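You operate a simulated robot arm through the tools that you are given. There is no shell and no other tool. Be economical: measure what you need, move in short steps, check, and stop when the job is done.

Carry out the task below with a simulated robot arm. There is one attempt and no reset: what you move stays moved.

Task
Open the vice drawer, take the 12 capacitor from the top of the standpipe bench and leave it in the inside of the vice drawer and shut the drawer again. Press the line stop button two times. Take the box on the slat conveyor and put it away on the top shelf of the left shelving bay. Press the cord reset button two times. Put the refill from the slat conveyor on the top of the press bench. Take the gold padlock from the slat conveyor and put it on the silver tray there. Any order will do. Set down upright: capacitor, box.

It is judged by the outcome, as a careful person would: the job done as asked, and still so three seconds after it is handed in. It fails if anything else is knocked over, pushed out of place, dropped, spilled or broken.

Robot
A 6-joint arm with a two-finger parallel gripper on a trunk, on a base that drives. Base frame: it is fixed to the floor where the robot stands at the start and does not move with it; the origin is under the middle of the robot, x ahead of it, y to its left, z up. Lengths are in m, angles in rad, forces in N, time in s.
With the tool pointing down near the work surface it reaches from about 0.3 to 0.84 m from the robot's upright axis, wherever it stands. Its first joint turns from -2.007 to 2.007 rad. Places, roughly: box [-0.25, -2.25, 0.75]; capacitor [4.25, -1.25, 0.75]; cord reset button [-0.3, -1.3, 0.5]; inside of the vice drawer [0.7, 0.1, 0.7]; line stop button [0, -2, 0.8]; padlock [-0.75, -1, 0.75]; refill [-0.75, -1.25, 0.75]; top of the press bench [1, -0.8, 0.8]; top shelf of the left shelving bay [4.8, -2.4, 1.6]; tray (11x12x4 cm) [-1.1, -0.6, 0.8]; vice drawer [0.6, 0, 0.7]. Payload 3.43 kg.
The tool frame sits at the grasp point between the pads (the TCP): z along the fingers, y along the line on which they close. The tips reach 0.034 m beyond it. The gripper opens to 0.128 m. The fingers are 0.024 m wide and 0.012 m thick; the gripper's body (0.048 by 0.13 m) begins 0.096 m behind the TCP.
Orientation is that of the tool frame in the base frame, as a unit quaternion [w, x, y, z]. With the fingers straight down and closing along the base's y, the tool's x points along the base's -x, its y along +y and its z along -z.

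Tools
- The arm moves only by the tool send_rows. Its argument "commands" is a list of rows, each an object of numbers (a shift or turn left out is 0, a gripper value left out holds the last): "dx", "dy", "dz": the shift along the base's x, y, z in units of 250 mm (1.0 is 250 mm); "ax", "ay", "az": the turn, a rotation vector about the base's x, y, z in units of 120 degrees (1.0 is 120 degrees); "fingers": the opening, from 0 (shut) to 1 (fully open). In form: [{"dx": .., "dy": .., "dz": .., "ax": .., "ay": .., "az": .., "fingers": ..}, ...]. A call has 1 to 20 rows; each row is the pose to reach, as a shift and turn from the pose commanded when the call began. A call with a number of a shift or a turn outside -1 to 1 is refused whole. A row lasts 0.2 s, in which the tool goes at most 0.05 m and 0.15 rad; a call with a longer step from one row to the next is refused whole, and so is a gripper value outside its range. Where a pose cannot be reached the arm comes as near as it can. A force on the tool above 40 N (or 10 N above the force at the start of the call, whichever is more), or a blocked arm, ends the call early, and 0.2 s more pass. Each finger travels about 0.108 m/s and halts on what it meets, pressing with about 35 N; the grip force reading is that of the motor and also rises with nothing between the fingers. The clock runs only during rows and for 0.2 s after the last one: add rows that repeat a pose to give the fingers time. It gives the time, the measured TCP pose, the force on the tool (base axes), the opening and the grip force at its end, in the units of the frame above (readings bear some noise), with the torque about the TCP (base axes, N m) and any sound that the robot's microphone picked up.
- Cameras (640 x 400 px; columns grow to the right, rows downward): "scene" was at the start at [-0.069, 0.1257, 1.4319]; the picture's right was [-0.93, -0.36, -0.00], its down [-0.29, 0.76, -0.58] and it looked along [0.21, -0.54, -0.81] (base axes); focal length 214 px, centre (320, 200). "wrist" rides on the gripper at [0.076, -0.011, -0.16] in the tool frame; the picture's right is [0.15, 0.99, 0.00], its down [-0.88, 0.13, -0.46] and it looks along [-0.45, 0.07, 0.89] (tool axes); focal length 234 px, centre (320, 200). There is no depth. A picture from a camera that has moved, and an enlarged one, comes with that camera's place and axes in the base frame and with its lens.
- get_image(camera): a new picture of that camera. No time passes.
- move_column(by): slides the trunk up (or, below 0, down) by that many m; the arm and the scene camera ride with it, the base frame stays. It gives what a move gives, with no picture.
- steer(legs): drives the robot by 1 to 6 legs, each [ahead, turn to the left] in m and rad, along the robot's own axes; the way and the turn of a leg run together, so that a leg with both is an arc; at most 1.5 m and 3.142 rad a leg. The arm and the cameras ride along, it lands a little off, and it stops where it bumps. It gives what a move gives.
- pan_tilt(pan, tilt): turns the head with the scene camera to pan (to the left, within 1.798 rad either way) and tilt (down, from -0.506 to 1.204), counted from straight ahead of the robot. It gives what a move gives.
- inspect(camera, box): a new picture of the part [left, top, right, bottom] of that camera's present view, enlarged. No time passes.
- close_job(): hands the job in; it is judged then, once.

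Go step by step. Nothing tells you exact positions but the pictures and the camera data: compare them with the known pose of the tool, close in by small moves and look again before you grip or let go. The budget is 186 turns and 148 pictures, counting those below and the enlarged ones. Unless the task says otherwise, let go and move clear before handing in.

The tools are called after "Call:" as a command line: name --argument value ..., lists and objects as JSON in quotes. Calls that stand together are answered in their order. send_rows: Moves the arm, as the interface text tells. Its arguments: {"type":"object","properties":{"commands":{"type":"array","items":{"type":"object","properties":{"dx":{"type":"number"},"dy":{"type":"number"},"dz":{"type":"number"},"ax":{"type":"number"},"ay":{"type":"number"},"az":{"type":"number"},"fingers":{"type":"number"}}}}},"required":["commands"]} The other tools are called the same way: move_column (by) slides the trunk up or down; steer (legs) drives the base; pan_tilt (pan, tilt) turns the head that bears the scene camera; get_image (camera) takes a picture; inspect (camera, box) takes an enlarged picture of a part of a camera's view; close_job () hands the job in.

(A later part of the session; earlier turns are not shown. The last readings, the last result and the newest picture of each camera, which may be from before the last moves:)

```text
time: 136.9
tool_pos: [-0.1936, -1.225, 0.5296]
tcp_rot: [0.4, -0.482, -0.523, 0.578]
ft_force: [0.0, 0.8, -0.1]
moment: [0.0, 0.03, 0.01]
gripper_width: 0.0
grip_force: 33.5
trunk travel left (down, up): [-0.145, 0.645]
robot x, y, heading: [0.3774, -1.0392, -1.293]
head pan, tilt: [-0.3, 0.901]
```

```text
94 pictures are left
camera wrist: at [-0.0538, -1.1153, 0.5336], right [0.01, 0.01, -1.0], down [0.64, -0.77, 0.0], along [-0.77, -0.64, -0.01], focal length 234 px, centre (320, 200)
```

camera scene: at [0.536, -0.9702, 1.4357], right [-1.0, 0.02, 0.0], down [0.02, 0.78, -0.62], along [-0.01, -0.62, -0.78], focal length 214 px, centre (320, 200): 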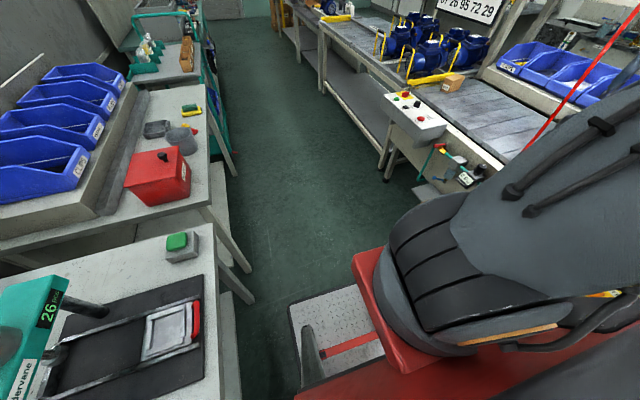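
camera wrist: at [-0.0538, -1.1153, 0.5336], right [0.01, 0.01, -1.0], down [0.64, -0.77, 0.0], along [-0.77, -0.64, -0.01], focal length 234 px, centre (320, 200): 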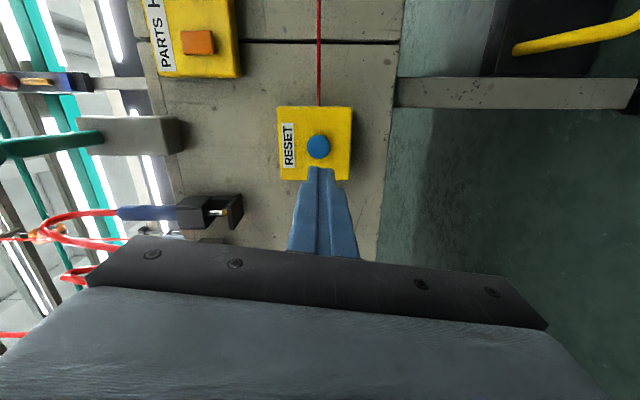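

Call:
send_rows --commands '[{"dx": 0.16, "dy": 0.04}]'

Call:
move_column --by 0.4

Call:
move_column --by 0.2

Call:
pan_tilt --pan -0.1 --tilt 0.7

Call:
inspect --camera "scene" --box '[330, 80, 490, 180]'

```text
time: 137.3
tool_pos: [-0.1562, -1.2266, 0.531]
tcp_rot: [0.402, -0.483, -0.522, 0.578]
ft_force: [-0.8, 0.3, 0.2]
moment: [-0.01, -0.03, 0.0]
gripper_width: 0.0
grip_force: 33.2
out of reach, approached as far as the arm can: row 1
trunk travel left (down, up): [-0.145, 0.645]
robot x, y, heading: [0.3753, -1.0385, -1.292]
head pan, tilt: [-0.3, 0.901]
```

```text
time: 141.1
tool_pos: [-0.1561, -1.2276, 0.9312]
tcp_rot: [0.399, -0.482, -0.523, 0.579]
ft_force: [0.2, 0.7, 0.0]
moment: [0.0, -0.01, 0.02]
gripper_width: 0.0
grip_force: 32.7
trunk travel left (down, up): [-0.545, 0.245]
robot x, y, heading: [0.3746, -1.0376, -1.293]
head pan, tilt: [-0.3, 0.901]
```

```text
time: 143.3
tool_pos: [-0.1562, -1.2285, 1.131]
tcp_rot: [0.399, -0.482, -0.523, 0.578]
ft_force: [0.8, -0.3, -0.9]
moment: [0.02, 0.01, 0.04]
gripper_width: 0.0001
grip_force: 33.1
trunk travel left (down, up): [-0.745, 0.045]
robot x, y, heading: [0.3751, -1.0444, -1.292]
head pan, tilt: [-0.3, 0.901]
```

```text
time: 144.0
tool_pos: [-0.156, -1.2283, 1.1313]
tcp_rot: [0.399, -0.482, -0.523, 0.579]
ft_force: [-0.6, 0.0, 0.4]
moment: [0.0, 0.01, -0.01]
gripper_width: 0.0
grip_force: 33.2
trunk travel left (down, up): [-0.745, 0.045]
robot x, y, heading: [0.3739, -1.0398, -1.292]
head pan, tilt: [-0.099, 0.7]
```

```text
4.00 times, centred on (410, 130) of scene
camera zoom: at [0.5513, -0.973, 1.4718], right [-0.98, -0.18, 0.0], down [-0.11, 0.63, -0.76], along [0.14, -0.75, -0.64], focal length 858 px, centre (-40, 480)
```

zoom: 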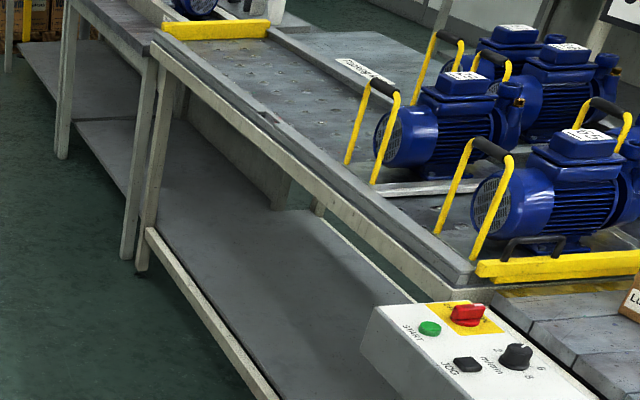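

Call:
inspect --camera "scene" --box '[400, 130, 500, 193]'

```text
6.35 times, centred on (450, 162) of scene
camera zoom: at [0.5513, -0.973, 1.4718], right [-0.98, -0.18, 0.0], down [-0.11, 0.63, -0.76], along [0.14, -0.75, -0.64], focal length 1362 px, centre (-505, 444)
```

zoom: 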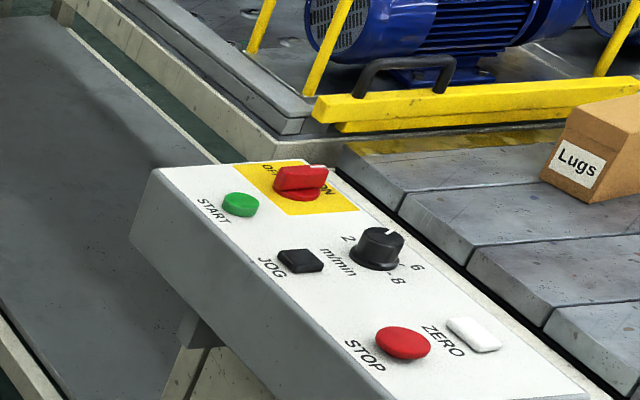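

STOP is the round red button near (0.01, -1.95). I first bring the tool back to pointing down, extended over the belt where that works.

Call:
send_rows --commands '[{"dx": -0.18, "dy": -0.03}, {"dx": -0.36, "dy": -0.06}, {"dx": -0.54, "dy": -0.09}, {"dx": -0.72, "dy": -0.12}, {"dx": -0.9, "dy": -0.15}, {"dx": -1.0, "dy": -0.17}]'

Call:
send_rows --commands '[{"dx": -0.1, "ax": 0.019, "ay": -0.0655}, {"dx": -0.15, "ax": 0.0379, "ay": -0.131}, {"dx": -0.2, "ax": 0.0569, "ay": -0.1964}, {"dx": -0.2, "ax": 0.0758, "ay": -0.2619}, {"dx": -0.2, "ax": 0.0948, "ay": -0.3274}, {"dx": -0.2, "ax": 0.1137, "ay": -0.3929}, {"dx": -0.2, "ax": 0.1327, "ay": -0.4584}, {"dx": -0.2, "ax": 0.1516, "ay": -0.5239}, {"dx": -0.2, "ax": 0.1706, "ay": -0.5893}, {"dx": -0.2, "ax": 0.1895, "ay": -0.6548}, {"dx": -0.2, "ax": 0.2085, "ay": -0.7203}, {"dx": -0.2, "ax": 0.2085, "ay": -0.7203}]'

```text
time: 145.4
tool_pos: [-0.4064, -1.271, 1.1314]
tcp_rot: [0.399, -0.482, -0.523, 0.579]
ft_force: [-0.3, -0.6, -0.2]
moment: [-0.01, 0.03, 0.01]
gripper_width: 0.0
grip_force: 32.7
trunk travel left (down, up): [-0.745, 0.045]
robot x, y, heading: [0.3771, -1.0381, -1.293]
head pan, tilt: [-0.099, 0.7]
```

```text
time: 148.0
tool_pos: [-0.4216, -1.2599, 1.128]
tcp_rot: [-0.022, 0.656, 0.754, 0.022]
ft_force: [0.9, 0.5, 0.4]
moment: [-0.02, 0.07, -0.02]
gripper_width: 0.0
grip_force: 33.0
out of reach, approached as far as the arm can: row 5, 6, 7, 11, 12
trunk travel left (down, up): [-0.745, 0.045]
robot x, y, heading: [0.3759, -1.0397, -1.288]
head pan, tilt: [-0.099, 0.7]
```

Call:
send_rows --commands '[{"dx": 0.18, "dy": 0.05, "ax": -0.015}, {"dx": 0.37, "dy": 0.1, "ax": -0.03}, {"dx": 0.55, "dy": 0.15, "ax": -0.03}, {"dx": 0.74, "dy": 0.2, "ax": -0.03}, {"dx": 0.92, "dy": 0.25, "ax": -0.03}, {"dx": 1.0, "dy": 0.28, "ax": -0.03}]'

Call:
steer --legs '[[0, -0.1], [0.68, 0], [0, 0.1]]'

Call:
get_image --camera "wrist"

```text
time: 149.4
tool_pos: [-0.1734, -1.1917, 1.1235]
tcp_rot: [-0.001, 0.655, 0.755, -0.003]
ft_force: [0.8, -0.2, 0.5]
moment: [0.01, -0.01, 0.0]
gripper_width: 0.0
grip_force: 33.0
trunk travel left (down, up): [-0.745, 0.045]
robot x, y, heading: [0.377, -1.0397, -1.289]
head pan, tilt: [-0.099, 0.7]
```

```text
time: 154.2
tool_pos: [-0.0507, -1.8571, 1.1242]
tcp_rot: [-0.001, 0.655, 0.756, -0.002]
ft_force: [-1.0, -0.3, 0.7]
moment: [0.01, 0.0, 0.0]
gripper_width: 0.0003
grip_force: 32.9
trunk travel left (down, up): [-0.745, 0.045]
robot x, y, heading: [0.4941, -1.7021, -1.292]
head pan, tilt: [-0.099, 0.7]
```

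```text
91 pictures are left
camera wrist: at [-0.0713, -1.7838, 1.2849], right [0.96, 0.29, -0.01], down [0.26, -0.85, 0.46], along [0.13, -0.44, -0.89], focal length 234 px, centre (320, 200)
```

wrist: 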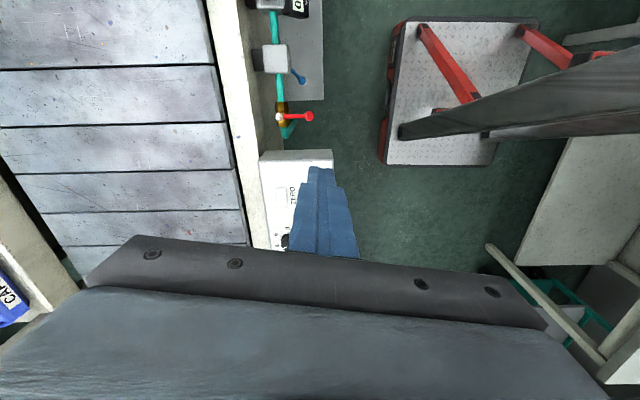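

Call:
send_rows --commands '[{"dx": 0.08, "dy": -0.12, "dz": -0.1}, {"dx": 0.16, "dy": -0.24, "dz": -0.22}, {"dx": 0.243, "dy": -0.36, "dz": -0.33}, {"dx": 0.243, "dy": -0.36, "dz": -0.45}]'

Call:
get_image --camera "wrist"

```text
time: 155.2
tool_pos: [0.0093, -1.9473, 1.0111]
tcp_rot: [-0.002, 0.655, 0.756, -0.003]
ft_force: [0.7, -0.5, -0.2]
moment: [0.02, 0.04, -0.01]
gripper_width: 0.0
grip_force: 33.0
trunk travel left (down, up): [-0.745, 0.045]
robot x, y, heading: [0.4973, -1.7055, -1.29]
head pan, tilt: [-0.099, 0.7]
```

```text
90 pictures are left
camera wrist: at [-0.0101, -1.8739, 1.1722], right [0.96, 0.29, -0.01], down [0.26, -0.85, 0.46], along [0.12, -0.44, -0.89], focal length 234 px, centre (320, 200)
```

wrist: 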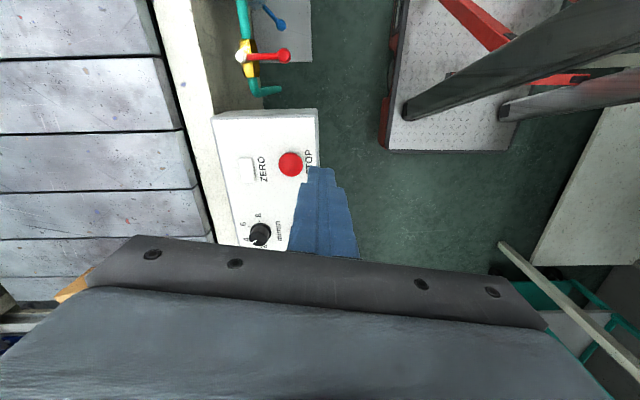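

Call:
send_rows --commands '[{"dx": -0.07, "dy": -0.115, "dz": -0.1}, {"dx": -0.14, "dy": -0.23, "dz": -0.2}, {"dx": -0.14, "dy": -0.23, "dz": -0.4}]'

Call:
get_image --camera "wrist"

```text
time: 156.0
tool_pos: [-0.0261, -2.0048, 0.912]
tcp_rot: [0.0, 0.655, 0.756, -0.002]
ft_force: [0.6, -1.1, -0.1]
moment: [0.02, 0.07, 0.0]
gripper_width: 0.0
grip_force: 33.8
trunk travel left (down, up): [-0.745, 0.045]
robot x, y, heading: [0.4928, -1.7015, -1.288]
head pan, tilt: [-0.099, 0.7]
```

```text
89 pictures are left
camera wrist: at [-0.0454, -1.9307, 1.0732], right [0.96, 0.29, -0.01], down [0.26, -0.85, 0.46], along [0.12, -0.44, -0.89], focal length 234 px, centre (320, 200)
```

wrist: 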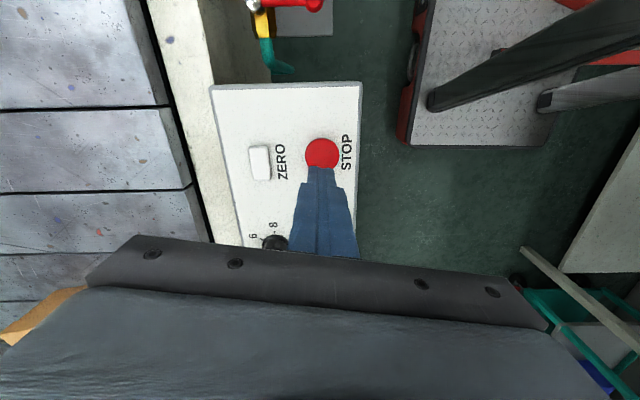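

Aligned over STOP. Lower gradually.

Call:
send_rows --commands '[{"dx": 0.008, "dz": -0.12}, {"dx": 0.008, "dz": -0.2}]'

Call:
send_rows --commands '[{"dz": -0.02}, {"dz": -0.04}]'

Call:
get_image --camera "wrist"

```text
time: 156.6
tool_pos: [-0.0241, -2.0045, 0.8617]
tcp_rot: [-0.001, 0.655, 0.756, -0.004]
ft_force: [-0.3, -0.1, -0.5]
moment: [-0.02, 0.01, 0.01]
gripper_width: 0.0002
grip_force: 33.0
trunk travel left (down, up): [-0.745, 0.045]
robot x, y, heading: [0.4984, -1.7049, -1.289]
head pan, tilt: [-0.099, 0.7]
```

```text
time: 157.2
tool_pos: [-0.0239, -2.0051, 0.8517]
tcp_rot: [-0.001, 0.655, 0.756, -0.002]
ft_force: [0.7, 0.5, -0.1]
moment: [0.02, -0.01, -0.01]
gripper_width: 0.0
grip_force: 32.8
trunk travel left (down, up): [-0.745, 0.045]
robot x, y, heading: [0.4966, -1.6976, -1.289]
head pan, tilt: [-0.099, 0.7]
```

```text
88 pictures are left
camera wrist: at [-0.0433, -1.9311, 1.013], right [0.96, 0.29, -0.01], down [0.26, -0.85, 0.46], along [0.12, -0.44, -0.89], focal length 234 px, centre (320, 200)
```

wrist: 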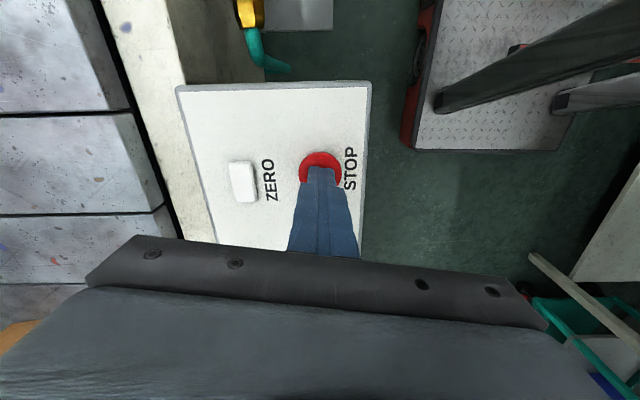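

Call:
send_rows --commands '[{"dz": -0.012}, {"dz": -0.024}]'

Call:
send_rows --commands '[{"dz": -0.012}, {"dz": -0.02}]'

```text
time: 157.8
tool_pos: [-0.0231, -2.0057, 0.8459]
tcp_rot: [-0.001, 0.655, 0.756, -0.003]
ft_force: [-0.2, 0.5, 2.4]
moment: [0.06, 0.02, -0.02]
gripper_width: 0.0
grip_force: 33.0
trunk travel left (down, up): [-0.745, 0.045]
robot x, y, heading: [0.495, -1.7053, -1.293]
head pan, tilt: [-0.099, 0.7]
heard: click
```

```text
time: 158.4
tool_pos: [-0.0238, -2.0049, 0.842]
tcp_rot: [-0.002, 0.655, 0.756, -0.004]
ft_force: [6.1, 2.5, 27.4]
moment: [0.11, -0.13, -0.07]
gripper_width: 0.0001
grip_force: 33.1
trunk travel left (down, up): [-0.745, 0.045]
robot x, y, heading: [0.4994, -1.7063, -1.295]
head pan, tilt: [-0.099, 0.7]
```

First click. Rise and press a second time.

Call:
send_rows --commands '[{"dz": 0.04}, {"dz": 0.08}, {"dz": 0.08}]'

Call:
send_rows --commands '[{"dz": -0.02}, {"dz": -0.04}, {"dz": -0.055}, {"dz": -0.066}]'

```text
time: 159.2
tool_pos: [-0.0232, -2.0051, 0.8604]
tcp_rot: [-0.001, 0.654, 0.756, -0.002]
ft_force: [-0.7, 0.8, 0.8]
moment: [-0.02, -0.01, 0.02]
gripper_width: 0.0
grip_force: 33.0
trunk travel left (down, up): [-0.745, 0.045]
robot x, y, heading: [0.4972, -1.7064, -1.288]
head pan, tilt: [-0.099, 0.7]
```

```text
time: 160.2
tool_pos: [-0.0237, -2.0047, 0.8455]
tcp_rot: [-0.002, 0.654, 0.756, -0.003]
ft_force: [1.3, -0.6, 9.7]
moment: [0.0, -0.01, -0.01]
gripper_width: 0.0
grip_force: 33.0
trunk travel left (down, up): [-0.745, 0.045]
robot x, y, heading: [0.4967, -1.7024, -1.287]
head pan, tilt: [-0.099, 0.7]
heard: click
```

Both presses done. I raise and tuck the tool, then manoeuvre alongside the box labelled "Lugs".

Call:
send_rows --commands '[{"dz": 0.15}, {"dz": 0.35}, {"dz": 0.55}, {"dz": 0.75}, {"dx": 0.1, "dy": 0.1, "dz": 0.9}, {"dx": 0.22, "dy": 0.2, "dz": 1.0}, {"dx": 0.34, "dy": 0.3, "dz": 1.0}, {"dx": 0.45, "dy": 0.42, "dz": 1.0, "fingers": 1}]'

Call:
steer --legs '[[-0.4, 0], [0.4, -0.35], [0.4, 0.35]]'

Call:
get_image --camera "wrist"

Call:
get_image --camera "scene"

```text
refused: row 5 steps farther than a row can; nothing moved
```

```text
time: 166.8
tool_pos: [-0.059, -2.3809, 0.8432]
tcp_rot: [-0.002, 0.661, 0.751, 0.0]
ft_force: [-0.6, 0.1, -0.6]
moment: [0.02, -0.05, 0.02]
gripper_width: 0.0
grip_force: 32.8
trunk travel left (down, up): [-0.745, 0.045]
robot x, y, heading: [0.4637, -2.0951, -1.3]
head pan, tilt: [-0.099, 0.7]
stopped in leg 3: the force on the tool passed its limit at 143 N (the readings are from after the stop); the commanded pose is now the measured one
```

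```text
87 pictures are left
camera wrist: at [-0.0782, -2.3075, 1.0049], right [0.96, 0.27, 0.0], down [0.24, -0.86, 0.45], along [0.12, -0.44, -0.89], focal length 234 px, centre (320, 200)
```

wrist: 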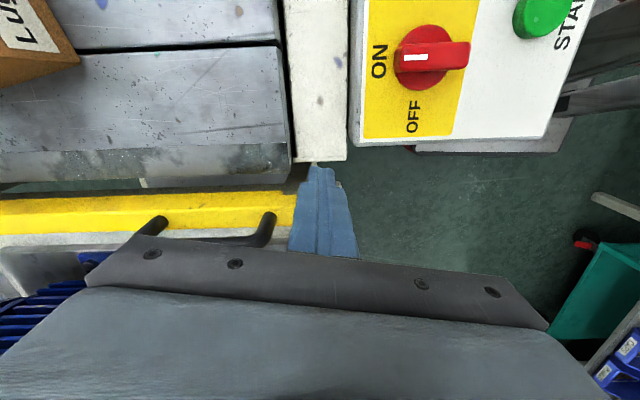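

```text
86 pictures are left
camera scene: at [0.6419, -2.0285, 1.4718], right [-0.99, -0.17, 0.0], down [-0.11, 0.64, -0.77], along [0.13, -0.75, -0.64], focal length 214 px, centre (320, 200)
```

scene: 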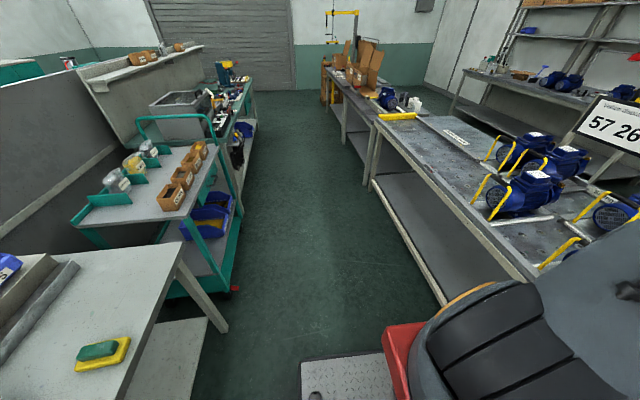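

The lift was refused yet the drive ran, so the tool scraped along low and stopped at the conveyor's end. I raise it straight up at once and check for damage.

Call:
send_rows --commands '[{"dz": 0.15}, {"dz": 0.33}, {"dz": 0.51}, {"dz": 0.69}, {"dz": 0.87}, {"dz": 1.0}]'

Call:
get_image --camera "wrist"

```text
time: 168.2
tool_pos: [-0.0606, -2.3806, 1.0944]
tcp_rot: [-0.003, 0.661, 0.751, 0.0]
ft_force: [0.2, -0.2, -0.4]
moment: [0.02, 0.01, 0.04]
gripper_width: 0.0002
grip_force: 32.1
trunk travel left (down, up): [-0.745, 0.045]
robot x, y, heading: [0.4637, -2.0897, -1.302]
head pan, tilt: [-0.099, 0.7]
```

```text
85 pictures are left
camera wrist: at [-0.0784, -2.3074, 1.2552], right [0.96, 0.27, 0.0], down [0.24, -0.86, 0.45], along [0.12, -0.44, -0.89], focal length 234 px, centre (320, 200)
```

wrist: 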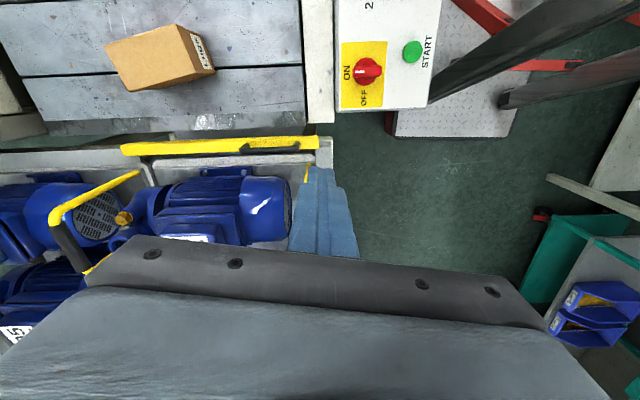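

Nothing appears displaced. Let me zoom on the box to plan its grasp.

Call:
inspect --camera "wrist" --box '[80, 0, 240, 100]'

```text
4.00 times, centred on (160, 50) of wrist
camera zoom: at [-0.0784, -2.3074, 1.2552], right [0.96, 0.27, 0.0], down [0.24, -0.86, 0.45], along [0.12, -0.44, -0.89], focal length 937 px, centre (960, 800)
```

zoom: 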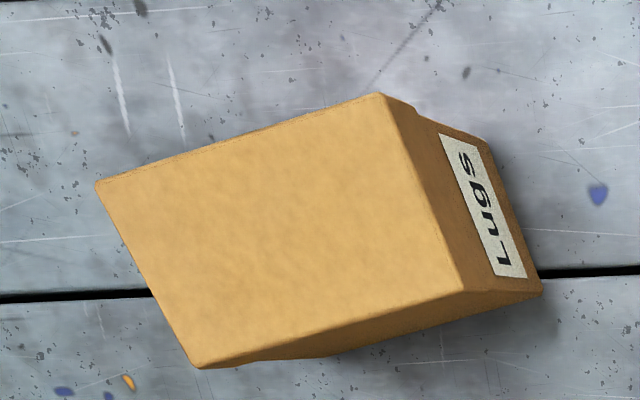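

The box is about 10.8×6×7 cm with its long axis at ~29°. I'll grip across the short side with the tool tilted ~29° outward (needed later for the high shelf). First yaw into place, fingers open.

Call:
send_rows --commands '[{"dx": -0.1, "dy": 0.06, "dz": 0.1, "az": -0.07, "fingers": 0.8}, {"dx": -0.2, "dy": 0.12, "dz": 0.1, "az": -0.14}, {"dx": -0.3, "dy": 0.18, "dz": 0.1, "az": -0.21}, {"dx": -0.4, "dy": 0.24, "dz": 0.1, "az": -0.28}, {"dx": -0.5, "dy": 0.3, "dz": 0.1, "az": -0.35}, {"dx": -0.5, "dy": 0.3, "dz": 0.1, "az": -0.42}, {"dx": -0.5, "dy": 0.3, "dz": 0.1, "az": -0.49}, {"dx": -0.5, "dy": 0.3, "dz": 0.1, "az": -0.56}]'

Call:
get_image --camera "wrist"

```text
time: 170.0
tool_pos: [-0.1869, -2.3053, 1.1175]
tcp_rot: [-0.003, 0.966, 0.259, 0.001]
ft_force: [0.6, 0.4, -0.6]
moment: [0.02, 0.0, 0.0]
gripper_width: 0.1023
grip_force: 0.0
trunk travel left (down, up): [-0.745, 0.045]
robot x, y, heading: [0.4619, -2.0897, -1.301]
head pan, tilt: [-0.099, 0.7]
```

```text
83 pictures are left
camera wrist: at [-0.1236, -2.2595, 1.2798], right [0.62, -0.78, 0.0], down [-0.7, -0.56, 0.45], along [-0.36, -0.28, -0.89], focal length 234 px, centre (320, 200)
```

wrist: 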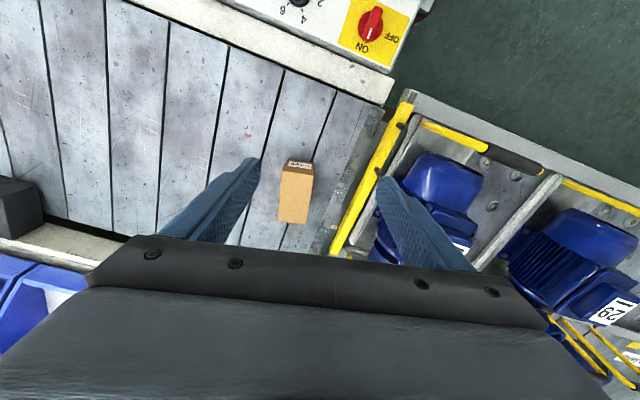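

Aligned with the box. Tilt and move above it.

Call:
send_rows --commands '[{"ax": -0.029, "ay": 0.052, "dx": -0.12, "dy": -0.04, "dz": -0.05}, {"ax": -0.058, "ay": 0.104, "dx": -0.24, "dy": -0.08, "dz": -0.15}, {"ax": -0.087, "ay": 0.156, "dx": -0.36, "dy": -0.12, "dz": -0.25}, {"ax": -0.117, "ay": 0.208, "dx": -0.48, "dy": -0.16, "dz": -0.35}, {"ax": -0.117, "ay": 0.208, "dx": -0.512, "dy": -0.168, "dz": -0.47}]'

Call:
get_image --camera "wrist"

```text
time: 171.2
tool_pos: [-0.3126, -2.3471, 1.002]
tcp_rot: [0.059, 0.936, 0.251, -0.24]
ft_force: [0.3, 0.1, -0.1]
moment: [0.04, -0.02, 0.02]
gripper_width: 0.102
grip_force: 0.0
trunk travel left (down, up): [-0.745, 0.045]
robot x, y, heading: [0.464, -2.0926, -1.299]
head pan, tilt: [-0.099, 0.7]
```

```text
82 pictures are left
camera wrist: at [-0.1919, -2.2672, 1.1067], right [0.6, -0.79, -0.08], down [-0.41, -0.4, 0.82], along [-0.68, -0.46, -0.57], focal length 234 px, centre (320, 200)
```

wrist: 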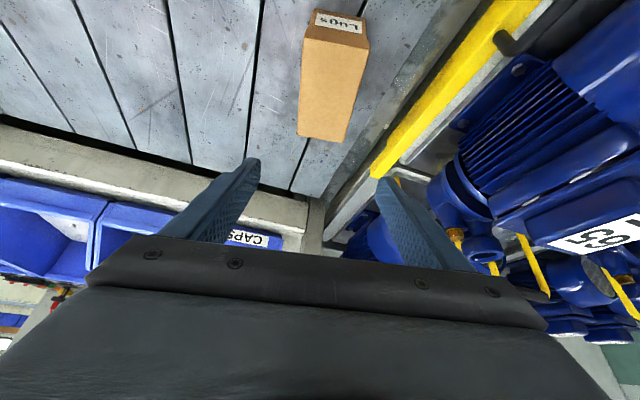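

Call:
send_rows --commands '[{"dx": 0.01, "dz": -0.16}, {"dx": 0.02, "dz": -0.32}, {"dx": 0.02, "dz": -0.46}]'

Call:
get_image --camera "wrist"

```text
time: 172.0
tool_pos: [-0.3067, -2.3469, 0.8868]
tcp_rot: [0.058, 0.936, 0.251, -0.239]
ft_force: [0.4, -0.1, -0.3]
moment: [0.0, 0.02, 0.01]
gripper_width: 0.1025
grip_force: 0.0
trunk travel left (down, up): [-0.745, 0.045]
robot x, y, heading: [0.4648, -2.0927, -1.303]
head pan, tilt: [-0.099, 0.7]
```

```text
81 pictures are left
camera wrist: at [-0.1868, -2.2672, 0.9923], right [0.6, -0.79, -0.08], down [-0.41, -0.4, 0.82], along [-0.68, -0.46, -0.57], focal length 234 px, centre (320, 200)
```

wrist: 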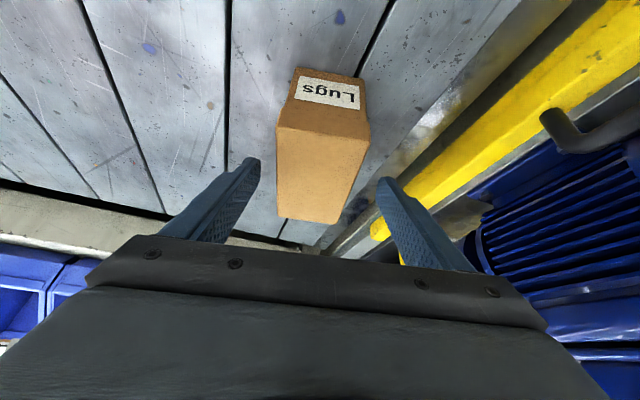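

Box is centred between the fingers. Descend and close.

Call:
send_rows --commands '[{"dz": -0.08}, {"dz": -0.148}, {"dz": -0.148, "fingers": 0.3}, {"dz": -0.148, "fingers": 0.3}, {"dz": -0.148, "fingers": 0.3}, {"dz": -0.148, "fingers": 0.3}]'

Call:
get_image --camera "wrist"

```text
time: 173.4
tool_pos: [-0.3079, -2.348, 0.8506]
tcp_rot: [0.059, 0.936, 0.252, -0.239]
ft_force: [-1.6, -0.6, 1.8]
moment: [-0.17, 0.06, -0.01]
gripper_width: 0.0597
grip_force: 34.6
trunk travel left (down, up): [-0.745, 0.045]
robot x, y, heading: [0.469, -2.0901, -1.3]
head pan, tilt: [-0.099, 0.7]
```

```text
80 pictures are left
camera wrist: at [-0.1869, -2.2679, 0.9551], right [0.6, -0.79, -0.08], down [-0.41, -0.4, 0.82], along [-0.68, -0.46, -0.57], focal length 234 px, centre (320, 200)
```

wrist: 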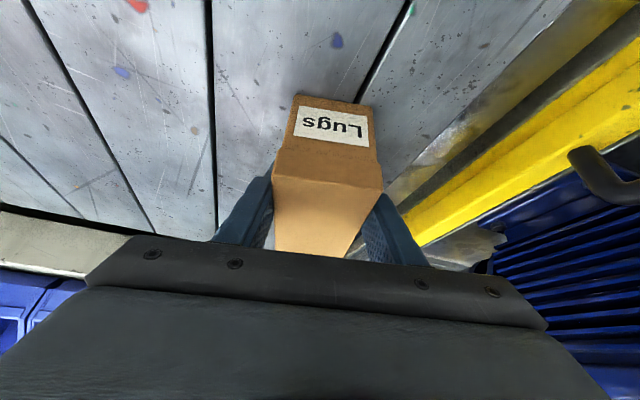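

Gripped at 6 cm. Lift straight up and retract over the aisle.

Call:
send_rows --commands '[{"dz": 0.18}, {"dz": 0.36}, {"dz": 0.54}, {"dz": 0.72}, {"dx": 0.15, "dy": 0.05, "dz": 0.82}, {"dx": 0.32, "dy": 0.1, "dz": 0.9}, {"dx": 0.5, "dy": 0.16, "dz": 0.92}, {"dx": 0.68, "dy": 0.22, "dz": 0.92}, {"dx": 0.86, "dy": 0.28, "dz": 0.92}, {"dx": 1.0, "dy": 0.33, "dz": 0.92}]'

Call:
pan_tilt --pan 0.5 --tilt 0.35

Call:
get_image --camera "scene"

```text
time: 175.6
tool_pos: [-0.058, -2.2657, 1.0772]
tcp_rot: [0.058, 0.936, 0.251, -0.238]
ft_force: [0.4, 0.9, -1.0]
moment: [0.05, -0.08, 0.02]
gripper_width: 0.0597
grip_force: 34.5
trunk travel left (down, up): [-0.745, 0.045]
robot x, y, heading: [0.4668, -2.0926, -1.304]
head pan, tilt: [-0.099, 0.7]
```

```text
time: 176.6
tool_pos: [-0.0571, -2.2658, 1.0788]
tcp_rot: [0.058, 0.936, 0.251, -0.239]
ft_force: [0.8, 0.4, -1.9]
moment: [0.01, -0.06, 0.04]
gripper_width: 0.0594
grip_force: 35.4
trunk travel left (down, up): [-0.745, 0.045]
robot x, y, heading: [0.4648, -2.0937, -1.303]
head pan, tilt: [0.499, 0.351]
```

```text
79 pictures are left
camera scene: at [0.6922, -2.0118, 1.5032], right [-0.72, -0.69, 0.0], down [-0.24, 0.25, -0.94], along [0.65, -0.68, -0.34], focal length 214 px, centre (320, 200)
```

scene: 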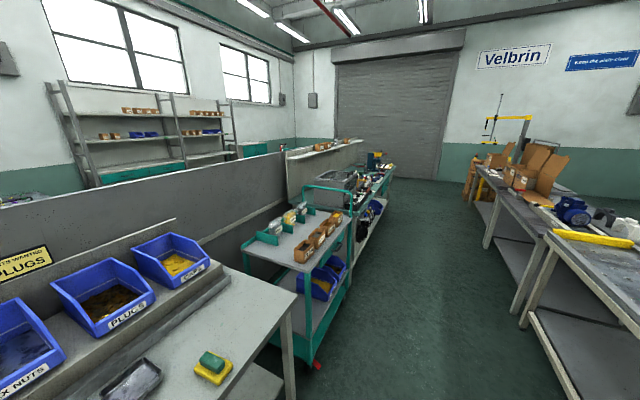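

The shelving bays are at the back wall; the passage is around the far end of the bench row. I drive down the aisle with the box held high.

Call:
steer --legs '[[0.3, 0.12], [1.3, 0], [0, -0.105], [1.3, 0]]'

Call:
pan_tilt --pan 0.8 --tilt 0.5

Call:
get_image --camera "scene"

Call:
pan_tilt --pan 0 --tilt 0.5

Call:
get_image --camera "scene"

```text
time: 191.4
tool_pos: [0.9057, -4.9929, 1.0777]
tcp_rot: [0.06, 0.934, 0.258, -0.239]
ft_force: [0.6, -0.3, -1.8]
moment: [-0.01, -0.02, 0.0]
gripper_width: 0.0599
grip_force: 34.8
trunk travel left (down, up): [-0.745, 0.045]
robot x, y, heading: [1.4283, -4.8128, -1.288]
head pan, tilt: [0.499, 0.351]
```

```text
time: 192.2
tool_pos: [0.9058, -4.993, 1.0789]
tcp_rot: [0.061, 0.935, 0.258, -0.237]
ft_force: [-0.5, -0.4, -2.2]
moment: [-0.01, 0.0, -0.02]
gripper_width: 0.0597
grip_force: 35.4
trunk travel left (down, up): [-0.745, 0.045]
robot x, y, heading: [1.4282, -4.809, -1.289]
head pan, tilt: [0.799, 0.499]
```

```text
78 pictures are left
camera scene: at [1.6667, -4.7043, 1.4896], right [-0.47, -0.88, 0.0], down [-0.42, 0.23, -0.88], along [0.78, -0.41, -0.48], focal length 214 px, centre (320, 200)
```

scene: 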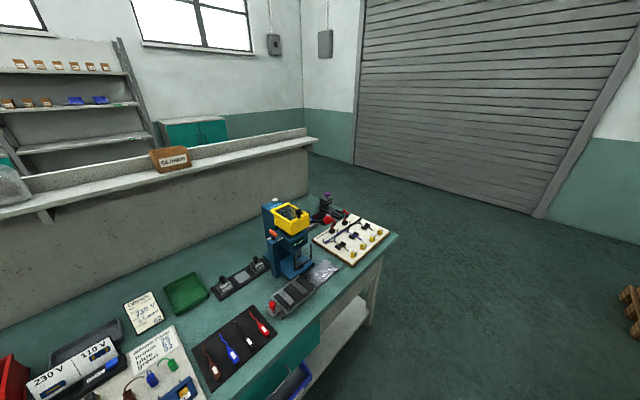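

```text
time: 193.3
tool_pos: [0.9051, -4.9921, 1.0776]
tcp_rot: [0.06, 0.934, 0.258, -0.238]
ft_force: [0.0, -0.9, -1.9]
moment: [-0.01, 0.0, 0.01]
gripper_width: 0.0598
grip_force: 35.2
trunk travel left (down, up): [-0.745, 0.045]
robot x, y, heading: [1.4275, -4.8129, -1.283]
head pan, tilt: [0.0, 0.499]
```

```text
77 pictures are left
camera scene: at [1.6118, -4.7488, 1.4895], right [-0.96, -0.28, 0.0], down [-0.13, 0.46, -0.88], along [0.25, -0.84, -0.48], focal length 214 px, centre (320, 200)
```

scene: 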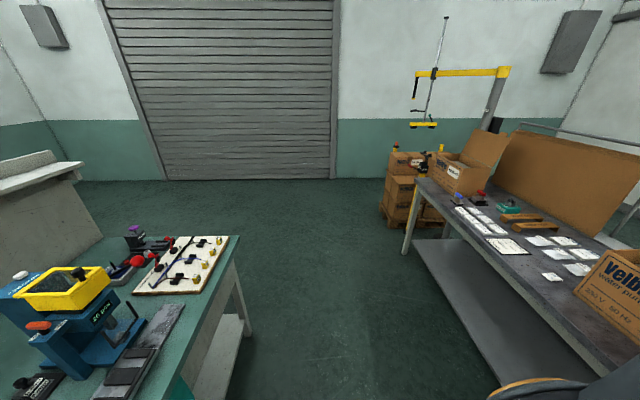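

The row ends at about d=6; I go past it, turn left, and look down the back aisle.

Call:
steer --legs '[[1.5, 0], [0, 1.57], [1.4, 0]]'

Call:
pan_tilt --pan 0.9 --tilt 0.4

Call:
get_image --camera "scene"

```text
time: 211.1
tool_pos: [3.3528, -6.4017, 1.0776]
tcp_rot: [0.211, 0.482, 0.841, -0.127]
ft_force: [0.0, 0.3, -2.7]
moment: [0.01, 0.02, 0.02]
gripper_width: 0.0595
grip_force: 34.9
trunk travel left (down, up): [-0.745, 0.045]
robot x, y, heading: [3.1798, -5.8769, 0.278]
head pan, tilt: [0.0, 0.499]
```

```text
time: 212.2
tool_pos: [3.3534, -6.4018, 1.0785]
tcp_rot: [0.21, 0.483, 0.841, -0.127]
ft_force: [0.1, 0.1, -2.5]
moment: [0.03, -0.02, 0.03]
gripper_width: 0.0597
grip_force: 35.6
trunk travel left (down, up): [-0.745, 0.045]
robot x, y, heading: [3.1744, -5.881, 0.275]
head pan, tilt: [0.901, 0.4]
```

```text
76 pictures are left
camera scene: at [3.064, -5.6344, 1.4987], right [0.92, -0.39, 0.0], down [-0.15, -0.36, -0.92], along [0.36, 0.85, -0.39], focal length 214 px, centre (320, 200)
```

scene: 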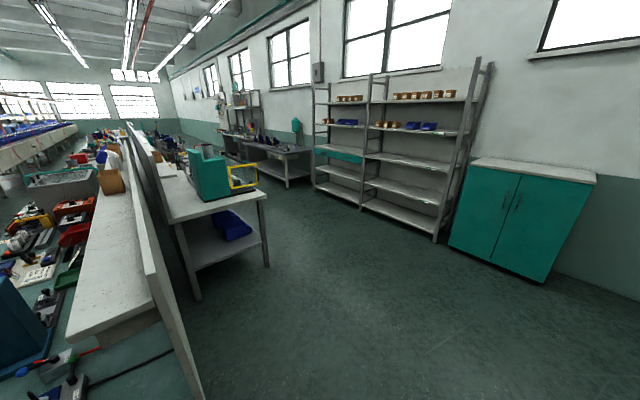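

The left bay is the farther one along the wall, with free space on its top shelf. I drive diagonally to mid back-aisle and then alongside the bay (bay on my right).

Call:
steer --legs '[[0, 0.9], [1.25, 0], [1.21, 0], [0, 0.67], [0.8, 0]]'

Call:
pan_tilt --pan -0.9 --tilt 0.1

Call:
get_image --camera "scene"

Call:
pan_tilt --pan -0.1 --tilt 0.5

Call:
get_image --camera "scene"

```text
time: 232.3
tool_pos: [4.4409, -2.6636, 1.0781]
tcp_rot: [0.238, -0.25, 0.937, 0.058]
ft_force: [0.3, 0.2, -3.2]
moment: [-0.01, 0.02, 0.02]
gripper_width: 0.0598
grip_force: 35.2
trunk travel left (down, up): [-0.745, 0.045]
robot x, y, heading: [3.9115, -2.8357, 1.836]
head pan, tilt: [0.901, 0.4]
```

```text
time: 234.1
tool_pos: [4.4395, -2.6626, 1.0783]
tcp_rot: [0.238, -0.25, 0.937, 0.058]
ft_force: [0.0, -0.1, -1.3]
moment: [-0.01, 0.03, -0.01]
gripper_width: 0.0598
grip_force: 34.8
trunk travel left (down, up): [-0.745, 0.045]
robot x, y, heading: [3.9158, -2.8338, 1.842]
head pan, tilt: [-0.901, 0.099]
```

```text
75 pictures are left
camera scene: at [3.8102, -2.9118, 1.5266], right [0.81, -0.59, 0.0], down [-0.06, -0.08, -0.99], along [0.59, 0.8, -0.1], focal length 214 px, centre (320, 200)
```

scene: 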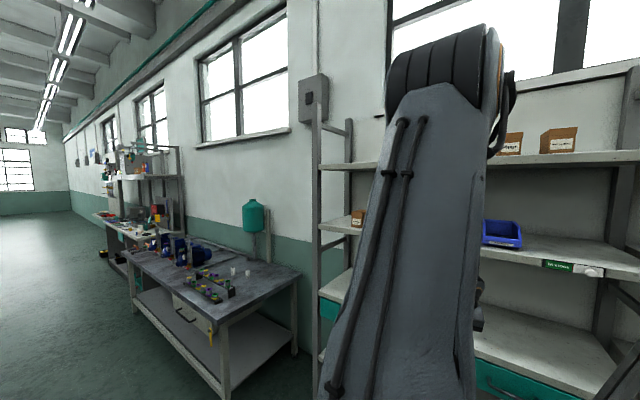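

```text
time: 235.2
tool_pos: [4.44, -2.6644, 1.0779]
tcp_rot: [0.239, -0.25, 0.937, 0.058]
ft_force: [-0.3, -0.1, -1.9]
moment: [0.0, 0.02, 0.02]
gripper_width: 0.0597
grip_force: 35.2
trunk travel left (down, up): [-0.745, 0.045]
robot x, y, heading: [3.9155, -2.8342, 1.832]
head pan, tilt: [-0.099, 0.499]
```

```text
74 pictures are left
camera scene: at [3.7407, -2.8962, 1.4896], right [0.99, 0.16, 0.0], down [0.08, -0.47, -0.88], along [-0.14, 0.87, -0.48], focal length 214 px, centre (320, 200)
```

scene: 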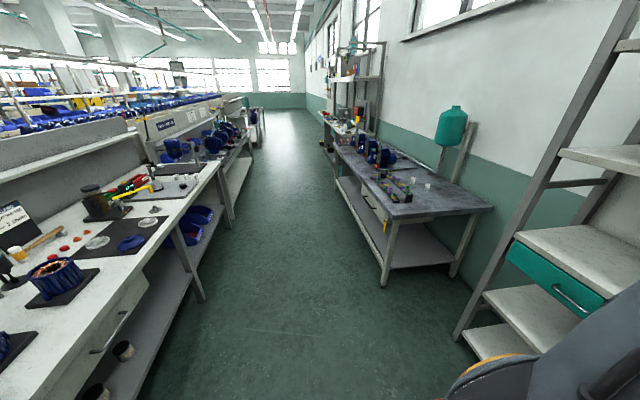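

Robot is abreast of the left bay; top shelf surface is near z 1.59 with free room on its left half. I raise the trunk and the arm with the box.

Call:
move_column --by 0.045

Call:
send_rows --commands '[{"dz": 0.18, "az": -0.03}, {"dz": 0.36, "az": -0.06}, {"dz": 0.54, "az": -0.09}, {"dz": 0.72, "az": -0.105}, {"dz": 0.9, "az": -0.105}, {"dz": 1.0, "az": -0.105}]'

Call:
send_rows --commands '[{"dz": 0.18}, {"dz": 0.36}, {"dz": 0.54}, {"dz": 0.72}, {"dz": 0.9}, {"dz": 1.0}]'

Call:
get_image --camera "wrist"

```text
time: 236.1
tool_pos: [4.4405, -2.6644, 1.123]
tcp_rot: [0.238, -0.25, 0.937, 0.058]
ft_force: [-0.6, -0.5, -2.1]
moment: [-0.03, -0.01, 0.01]
gripper_width: 0.0596
grip_force: 34.6
trunk travel left (down, up): [-0.79, 0.0]
robot x, y, heading: [3.9159, -2.8361, 1.836]
head pan, tilt: [-0.099, 0.499]
```

```text
time: 237.5
tool_pos: [4.4393, -2.6645, 1.3734]
tcp_rot: [0.244, -0.146, 0.958, 0.031]
ft_force: [-0.3, 0.7, -2.3]
moment: [-0.01, 0.04, 0.02]
gripper_width: 0.0597
grip_force: 34.7
trunk travel left (down, up): [-0.79, 0.0]
robot x, y, heading: [3.9158, -2.8365, 1.839]
head pan, tilt: [-0.099, 0.499]
```

```text
time: 238.9
tool_pos: [4.4392, -2.6623, 1.6232]
tcp_rot: [0.243, -0.145, 0.958, 0.031]
ft_force: [0.6, -0.2, -2.3]
moment: [0.03, 0.0, 0.0]
gripper_width: 0.0597
grip_force: 34.8
trunk travel left (down, up): [-0.79, 0.0]
robot x, y, heading: [3.9145, -2.8388, 1.836]
head pan, tilt: [-0.099, 0.499]
```

```text
73 pictures are left
camera wrist: at [4.3087, -2.7155, 1.7285], right [-0.41, 0.91, -0.08], down [0.49, 0.3, 0.82], along [0.77, 0.3, -0.57], focal length 234 px, centre (320, 200)
```

wrist: 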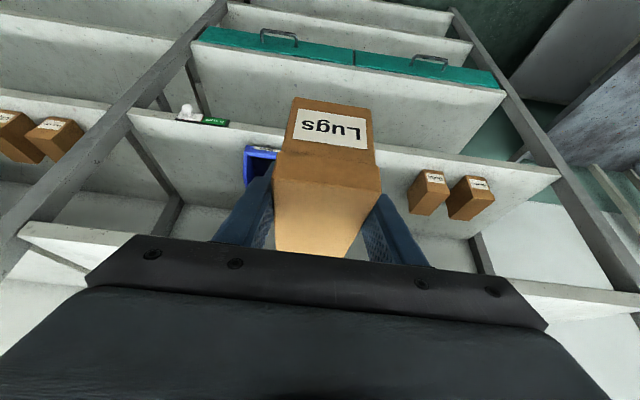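

Call:
send_rows --commands '[{"dz": 0.16}, {"dz": 0.3}]'

Call:
get_image --camera "wrist"

Call:
pan_tilt --pan -1.0 --tilt -0.1

Call:
get_image --camera "scene"

```text
time: 239.5
tool_pos: [4.4401, -2.6637, 1.6981]
tcp_rot: [0.243, -0.146, 0.958, 0.032]
ft_force: [-0.1, -0.2, -1.8]
moment: [0.01, 0.0, 0.02]
gripper_width: 0.0596
grip_force: 35.3
trunk travel left (down, up): [-0.79, 0.0]
robot x, y, heading: [3.9174, -2.8363, 1.835]
head pan, tilt: [-0.099, 0.499]
```

```text
72 pictures are left
camera wrist: at [4.3086, -2.7151, 1.803], right [-0.41, 0.91, -0.08], down [0.49, 0.3, 0.82], along [0.77, 0.3, -0.57], focal length 234 px, centre (320, 200)
```

wrist: 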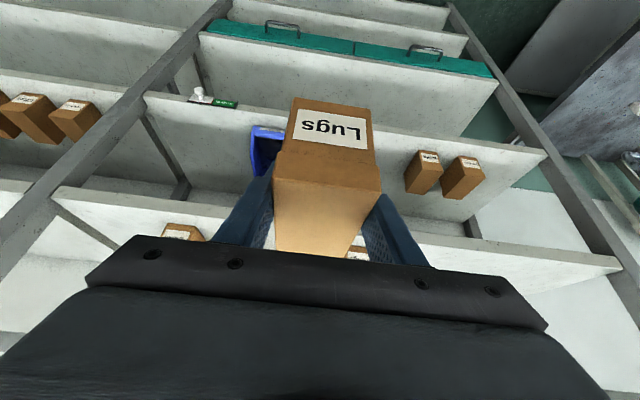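

```text
time: 240.7
tool_pos: [4.4409, -2.6642, 1.6964]
tcp_rot: [0.244, -0.146, 0.958, 0.032]
ft_force: [0.5, 0.6, -2.9]
moment: [-0.03, 0.0, -0.01]
gripper_width: 0.0599
grip_force: 35.1
trunk travel left (down, up): [-0.79, 0.0]
robot x, y, heading: [3.9179, -2.8367, 1.834]
head pan, tilt: [-1.0, -0.099]
```

```text
71 pictures are left
camera scene: at [3.8172, -2.9334, 1.5894], right [0.74, -0.67, 0.0], down [0.07, 0.07, -1.0], along [0.67, 0.74, 0.1], focal length 214 px, centre (320, 200)
```

scene: 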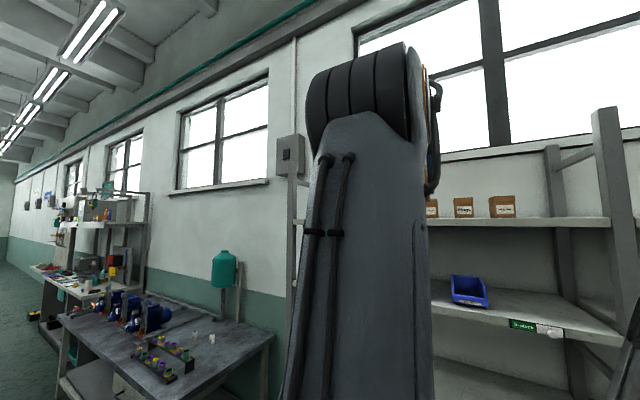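

The top shelf front edge is at n≈3.75, surface z≈1.60; existing boxes occupy its right half, so I'll put mine in the free left half. I reposition the robot closer.

Call:
steer --legs '[[-0.3, 0], [0.37, -0.7], [0.37, 0.7]]'

Call:
get_image --camera "wrist"

```text
time: 246.7
tool_pos: [4.5899, -2.232, 1.6969]
tcp_rot: [0.244, -0.138, 0.96, 0.03]
ft_force: [0.2, 0.2, -1.6]
moment: [0.04, 0.06, 0.03]
gripper_width: 0.0597
grip_force: 34.6
trunk travel left (down, up): [-0.79, 0.0]
robot x, y, heading: [4.0635, -2.397, 1.819]
head pan, tilt: [-1.0, -0.099]
```

```text
70 pictures are left
camera wrist: at [4.4558, -2.2817, 1.8028], right [-0.4, 0.91, -0.08], down [0.5, 0.29, 0.82], along [0.77, 0.29, -0.57], focal length 234 px, centre (320, 200)
```

wrist: 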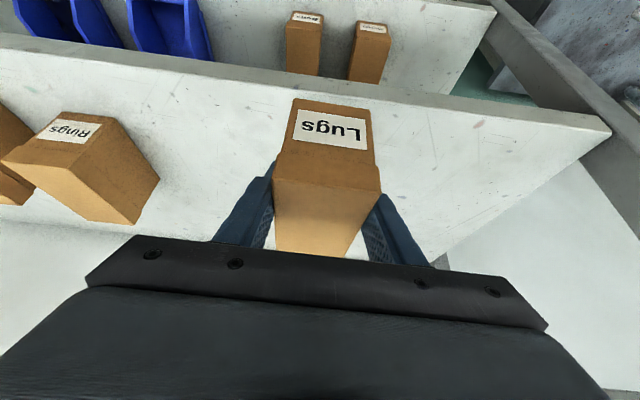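

The held box hangs just above the free part of the shelf. I move 7 cm deeper and lower.

Call:
send_rows --commands '[{"dx": 0.135, "dy": 0.039}, {"dx": 0.27, "dy": 0.078}, {"dx": 0.27, "dy": 0.078, "dz": -0.08}, {"dx": 0.27, "dy": 0.078, "dz": -0.14}]'

Call:
get_image --camera "wrist"

```text
time: 247.7
tool_pos: [4.6555, -2.2122, 1.6624]
tcp_rot: [0.245, -0.137, 0.959, 0.03]
ft_force: [0.0, -0.4, -1.3]
moment: [0.05, 0.01, 0.03]
gripper_width: 0.0595
grip_force: 35.7
trunk travel left (down, up): [-0.79, 0.0]
robot x, y, heading: [4.0664, -2.3945, 1.819]
head pan, tilt: [-1.0, -0.099]
```

```text
69 pictures are left
camera wrist: at [4.5227, -2.2621, 1.7679], right [-0.4, 0.91, -0.08], down [0.5, 0.29, 0.82], along [0.77, 0.29, -0.57], focal length 234 px, centre (320, 200)
```

wrist: 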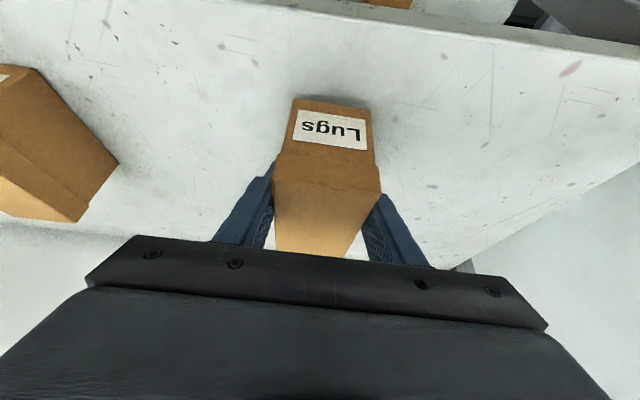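

Call:
send_rows --commands '[{"dz": -0.012}, {"dz": -0.024}]'

Call:
send_rows --commands '[{"dz": -0.008}, {"dz": -0.016}]'

Call:
send_rows --commands '[{"dz": -0.008}, {"dz": -0.012}]'

```text
time: 248.3
tool_pos: [4.6565, -2.2123, 1.6558]
tcp_rot: [0.244, -0.138, 0.959, 0.029]
ft_force: [-0.5, 0.3, -1.7]
moment: [-0.04, 0.05, 0.01]
gripper_width: 0.0597
grip_force: 34.5
trunk travel left (down, up): [-0.79, 0.0]
robot x, y, heading: [4.0617, -2.3951, 1.812]
head pan, tilt: [-1.0, -0.099]
```

```text
time: 248.9
tool_pos: [4.656, -2.2124, 1.6524]
tcp_rot: [0.245, -0.137, 0.959, 0.029]
ft_force: [0.7, 0.0, -2.1]
moment: [0.02, 0.02, 0.02]
gripper_width: 0.0596
grip_force: 34.6
trunk travel left (down, up): [-0.79, 0.0]
robot x, y, heading: [4.0633, -2.3952, 1.82]
head pan, tilt: [-1.0, -0.099]
```

```text
time: 249.5
tool_pos: [4.6551, -2.2128, 1.65]
tcp_rot: [0.244, -0.138, 0.96, 0.03]
ft_force: [0.7, 0.3, 2.2]
moment: [0.19, -0.16, -0.05]
gripper_width: 0.0595
grip_force: 35.5
trunk travel left (down, up): [-0.79, 0.0]
robot x, y, heading: [4.0602, -2.3961, 1.823]
head pan, tilt: [-1.0, -0.099]
```

Contact. Open and withdraw upward.

Call:
send_rows --commands '[{"dz": -0.003, "fingers": 0.75}, {"dz": -0.003, "fingers": 0.75}, {"dz": -0.003, "fingers": 0.75}]'

Call:
send_rows --commands '[{"dz": 0.1, "dx": -0.05, "dy": -0.015}, {"dz": 0.2, "dx": -0.12, "dy": -0.035}, {"dz": 0.3, "dx": -0.2, "dy": -0.06}, {"dz": 0.3, "dx": -0.38, "dy": -0.11}, {"dz": 0.3, "dx": -0.56, "dy": -0.16}]'

Call:
get_image --camera "wrist"

```text
time: 250.3
tool_pos: [4.656, -2.2118, 1.6486]
tcp_rot: [0.244, -0.138, 0.96, 0.029]
ft_force: [0.3, -0.1, 0.4]
moment: [-0.01, 0.01, 0.04]
gripper_width: 0.0962
grip_force: 0.0
trunk travel left (down, up): [-0.79, 0.0]
robot x, y, heading: [4.0607, -2.3927, 1.822]
head pan, tilt: [-1.0, -0.099]
```

```text
time: 251.5
tool_pos: [4.5146, -2.252, 1.7223]
tcp_rot: [0.244, -0.137, 0.959, 0.029]
ft_force: [0.6, 0.4, 0.4]
moment: [-0.01, -0.01, -0.01]
gripper_width: 0.0958
grip_force: 0.0
trunk travel left (down, up): [-0.79, 0.0]
robot x, y, heading: [4.0607, -2.3965, 1.821]
head pan, tilt: [-1.0, -0.099]
```

```text
68 pictures are left
camera wrist: at [4.3822, -2.3017, 1.828], right [-0.4, 0.91, -0.08], down [0.5, 0.29, 0.82], along [0.77, 0.29, -0.57], focal length 234 px, centre (320, 200)
```

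wrist: 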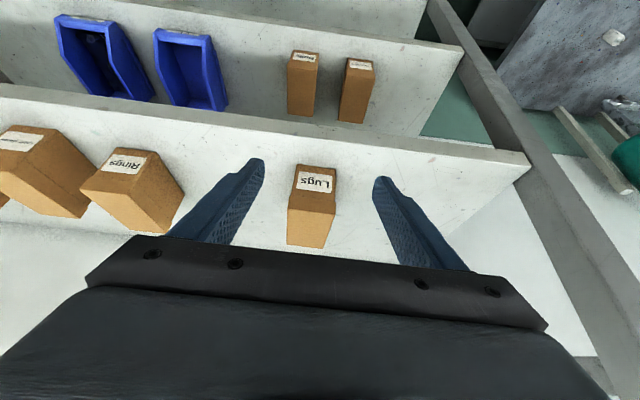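

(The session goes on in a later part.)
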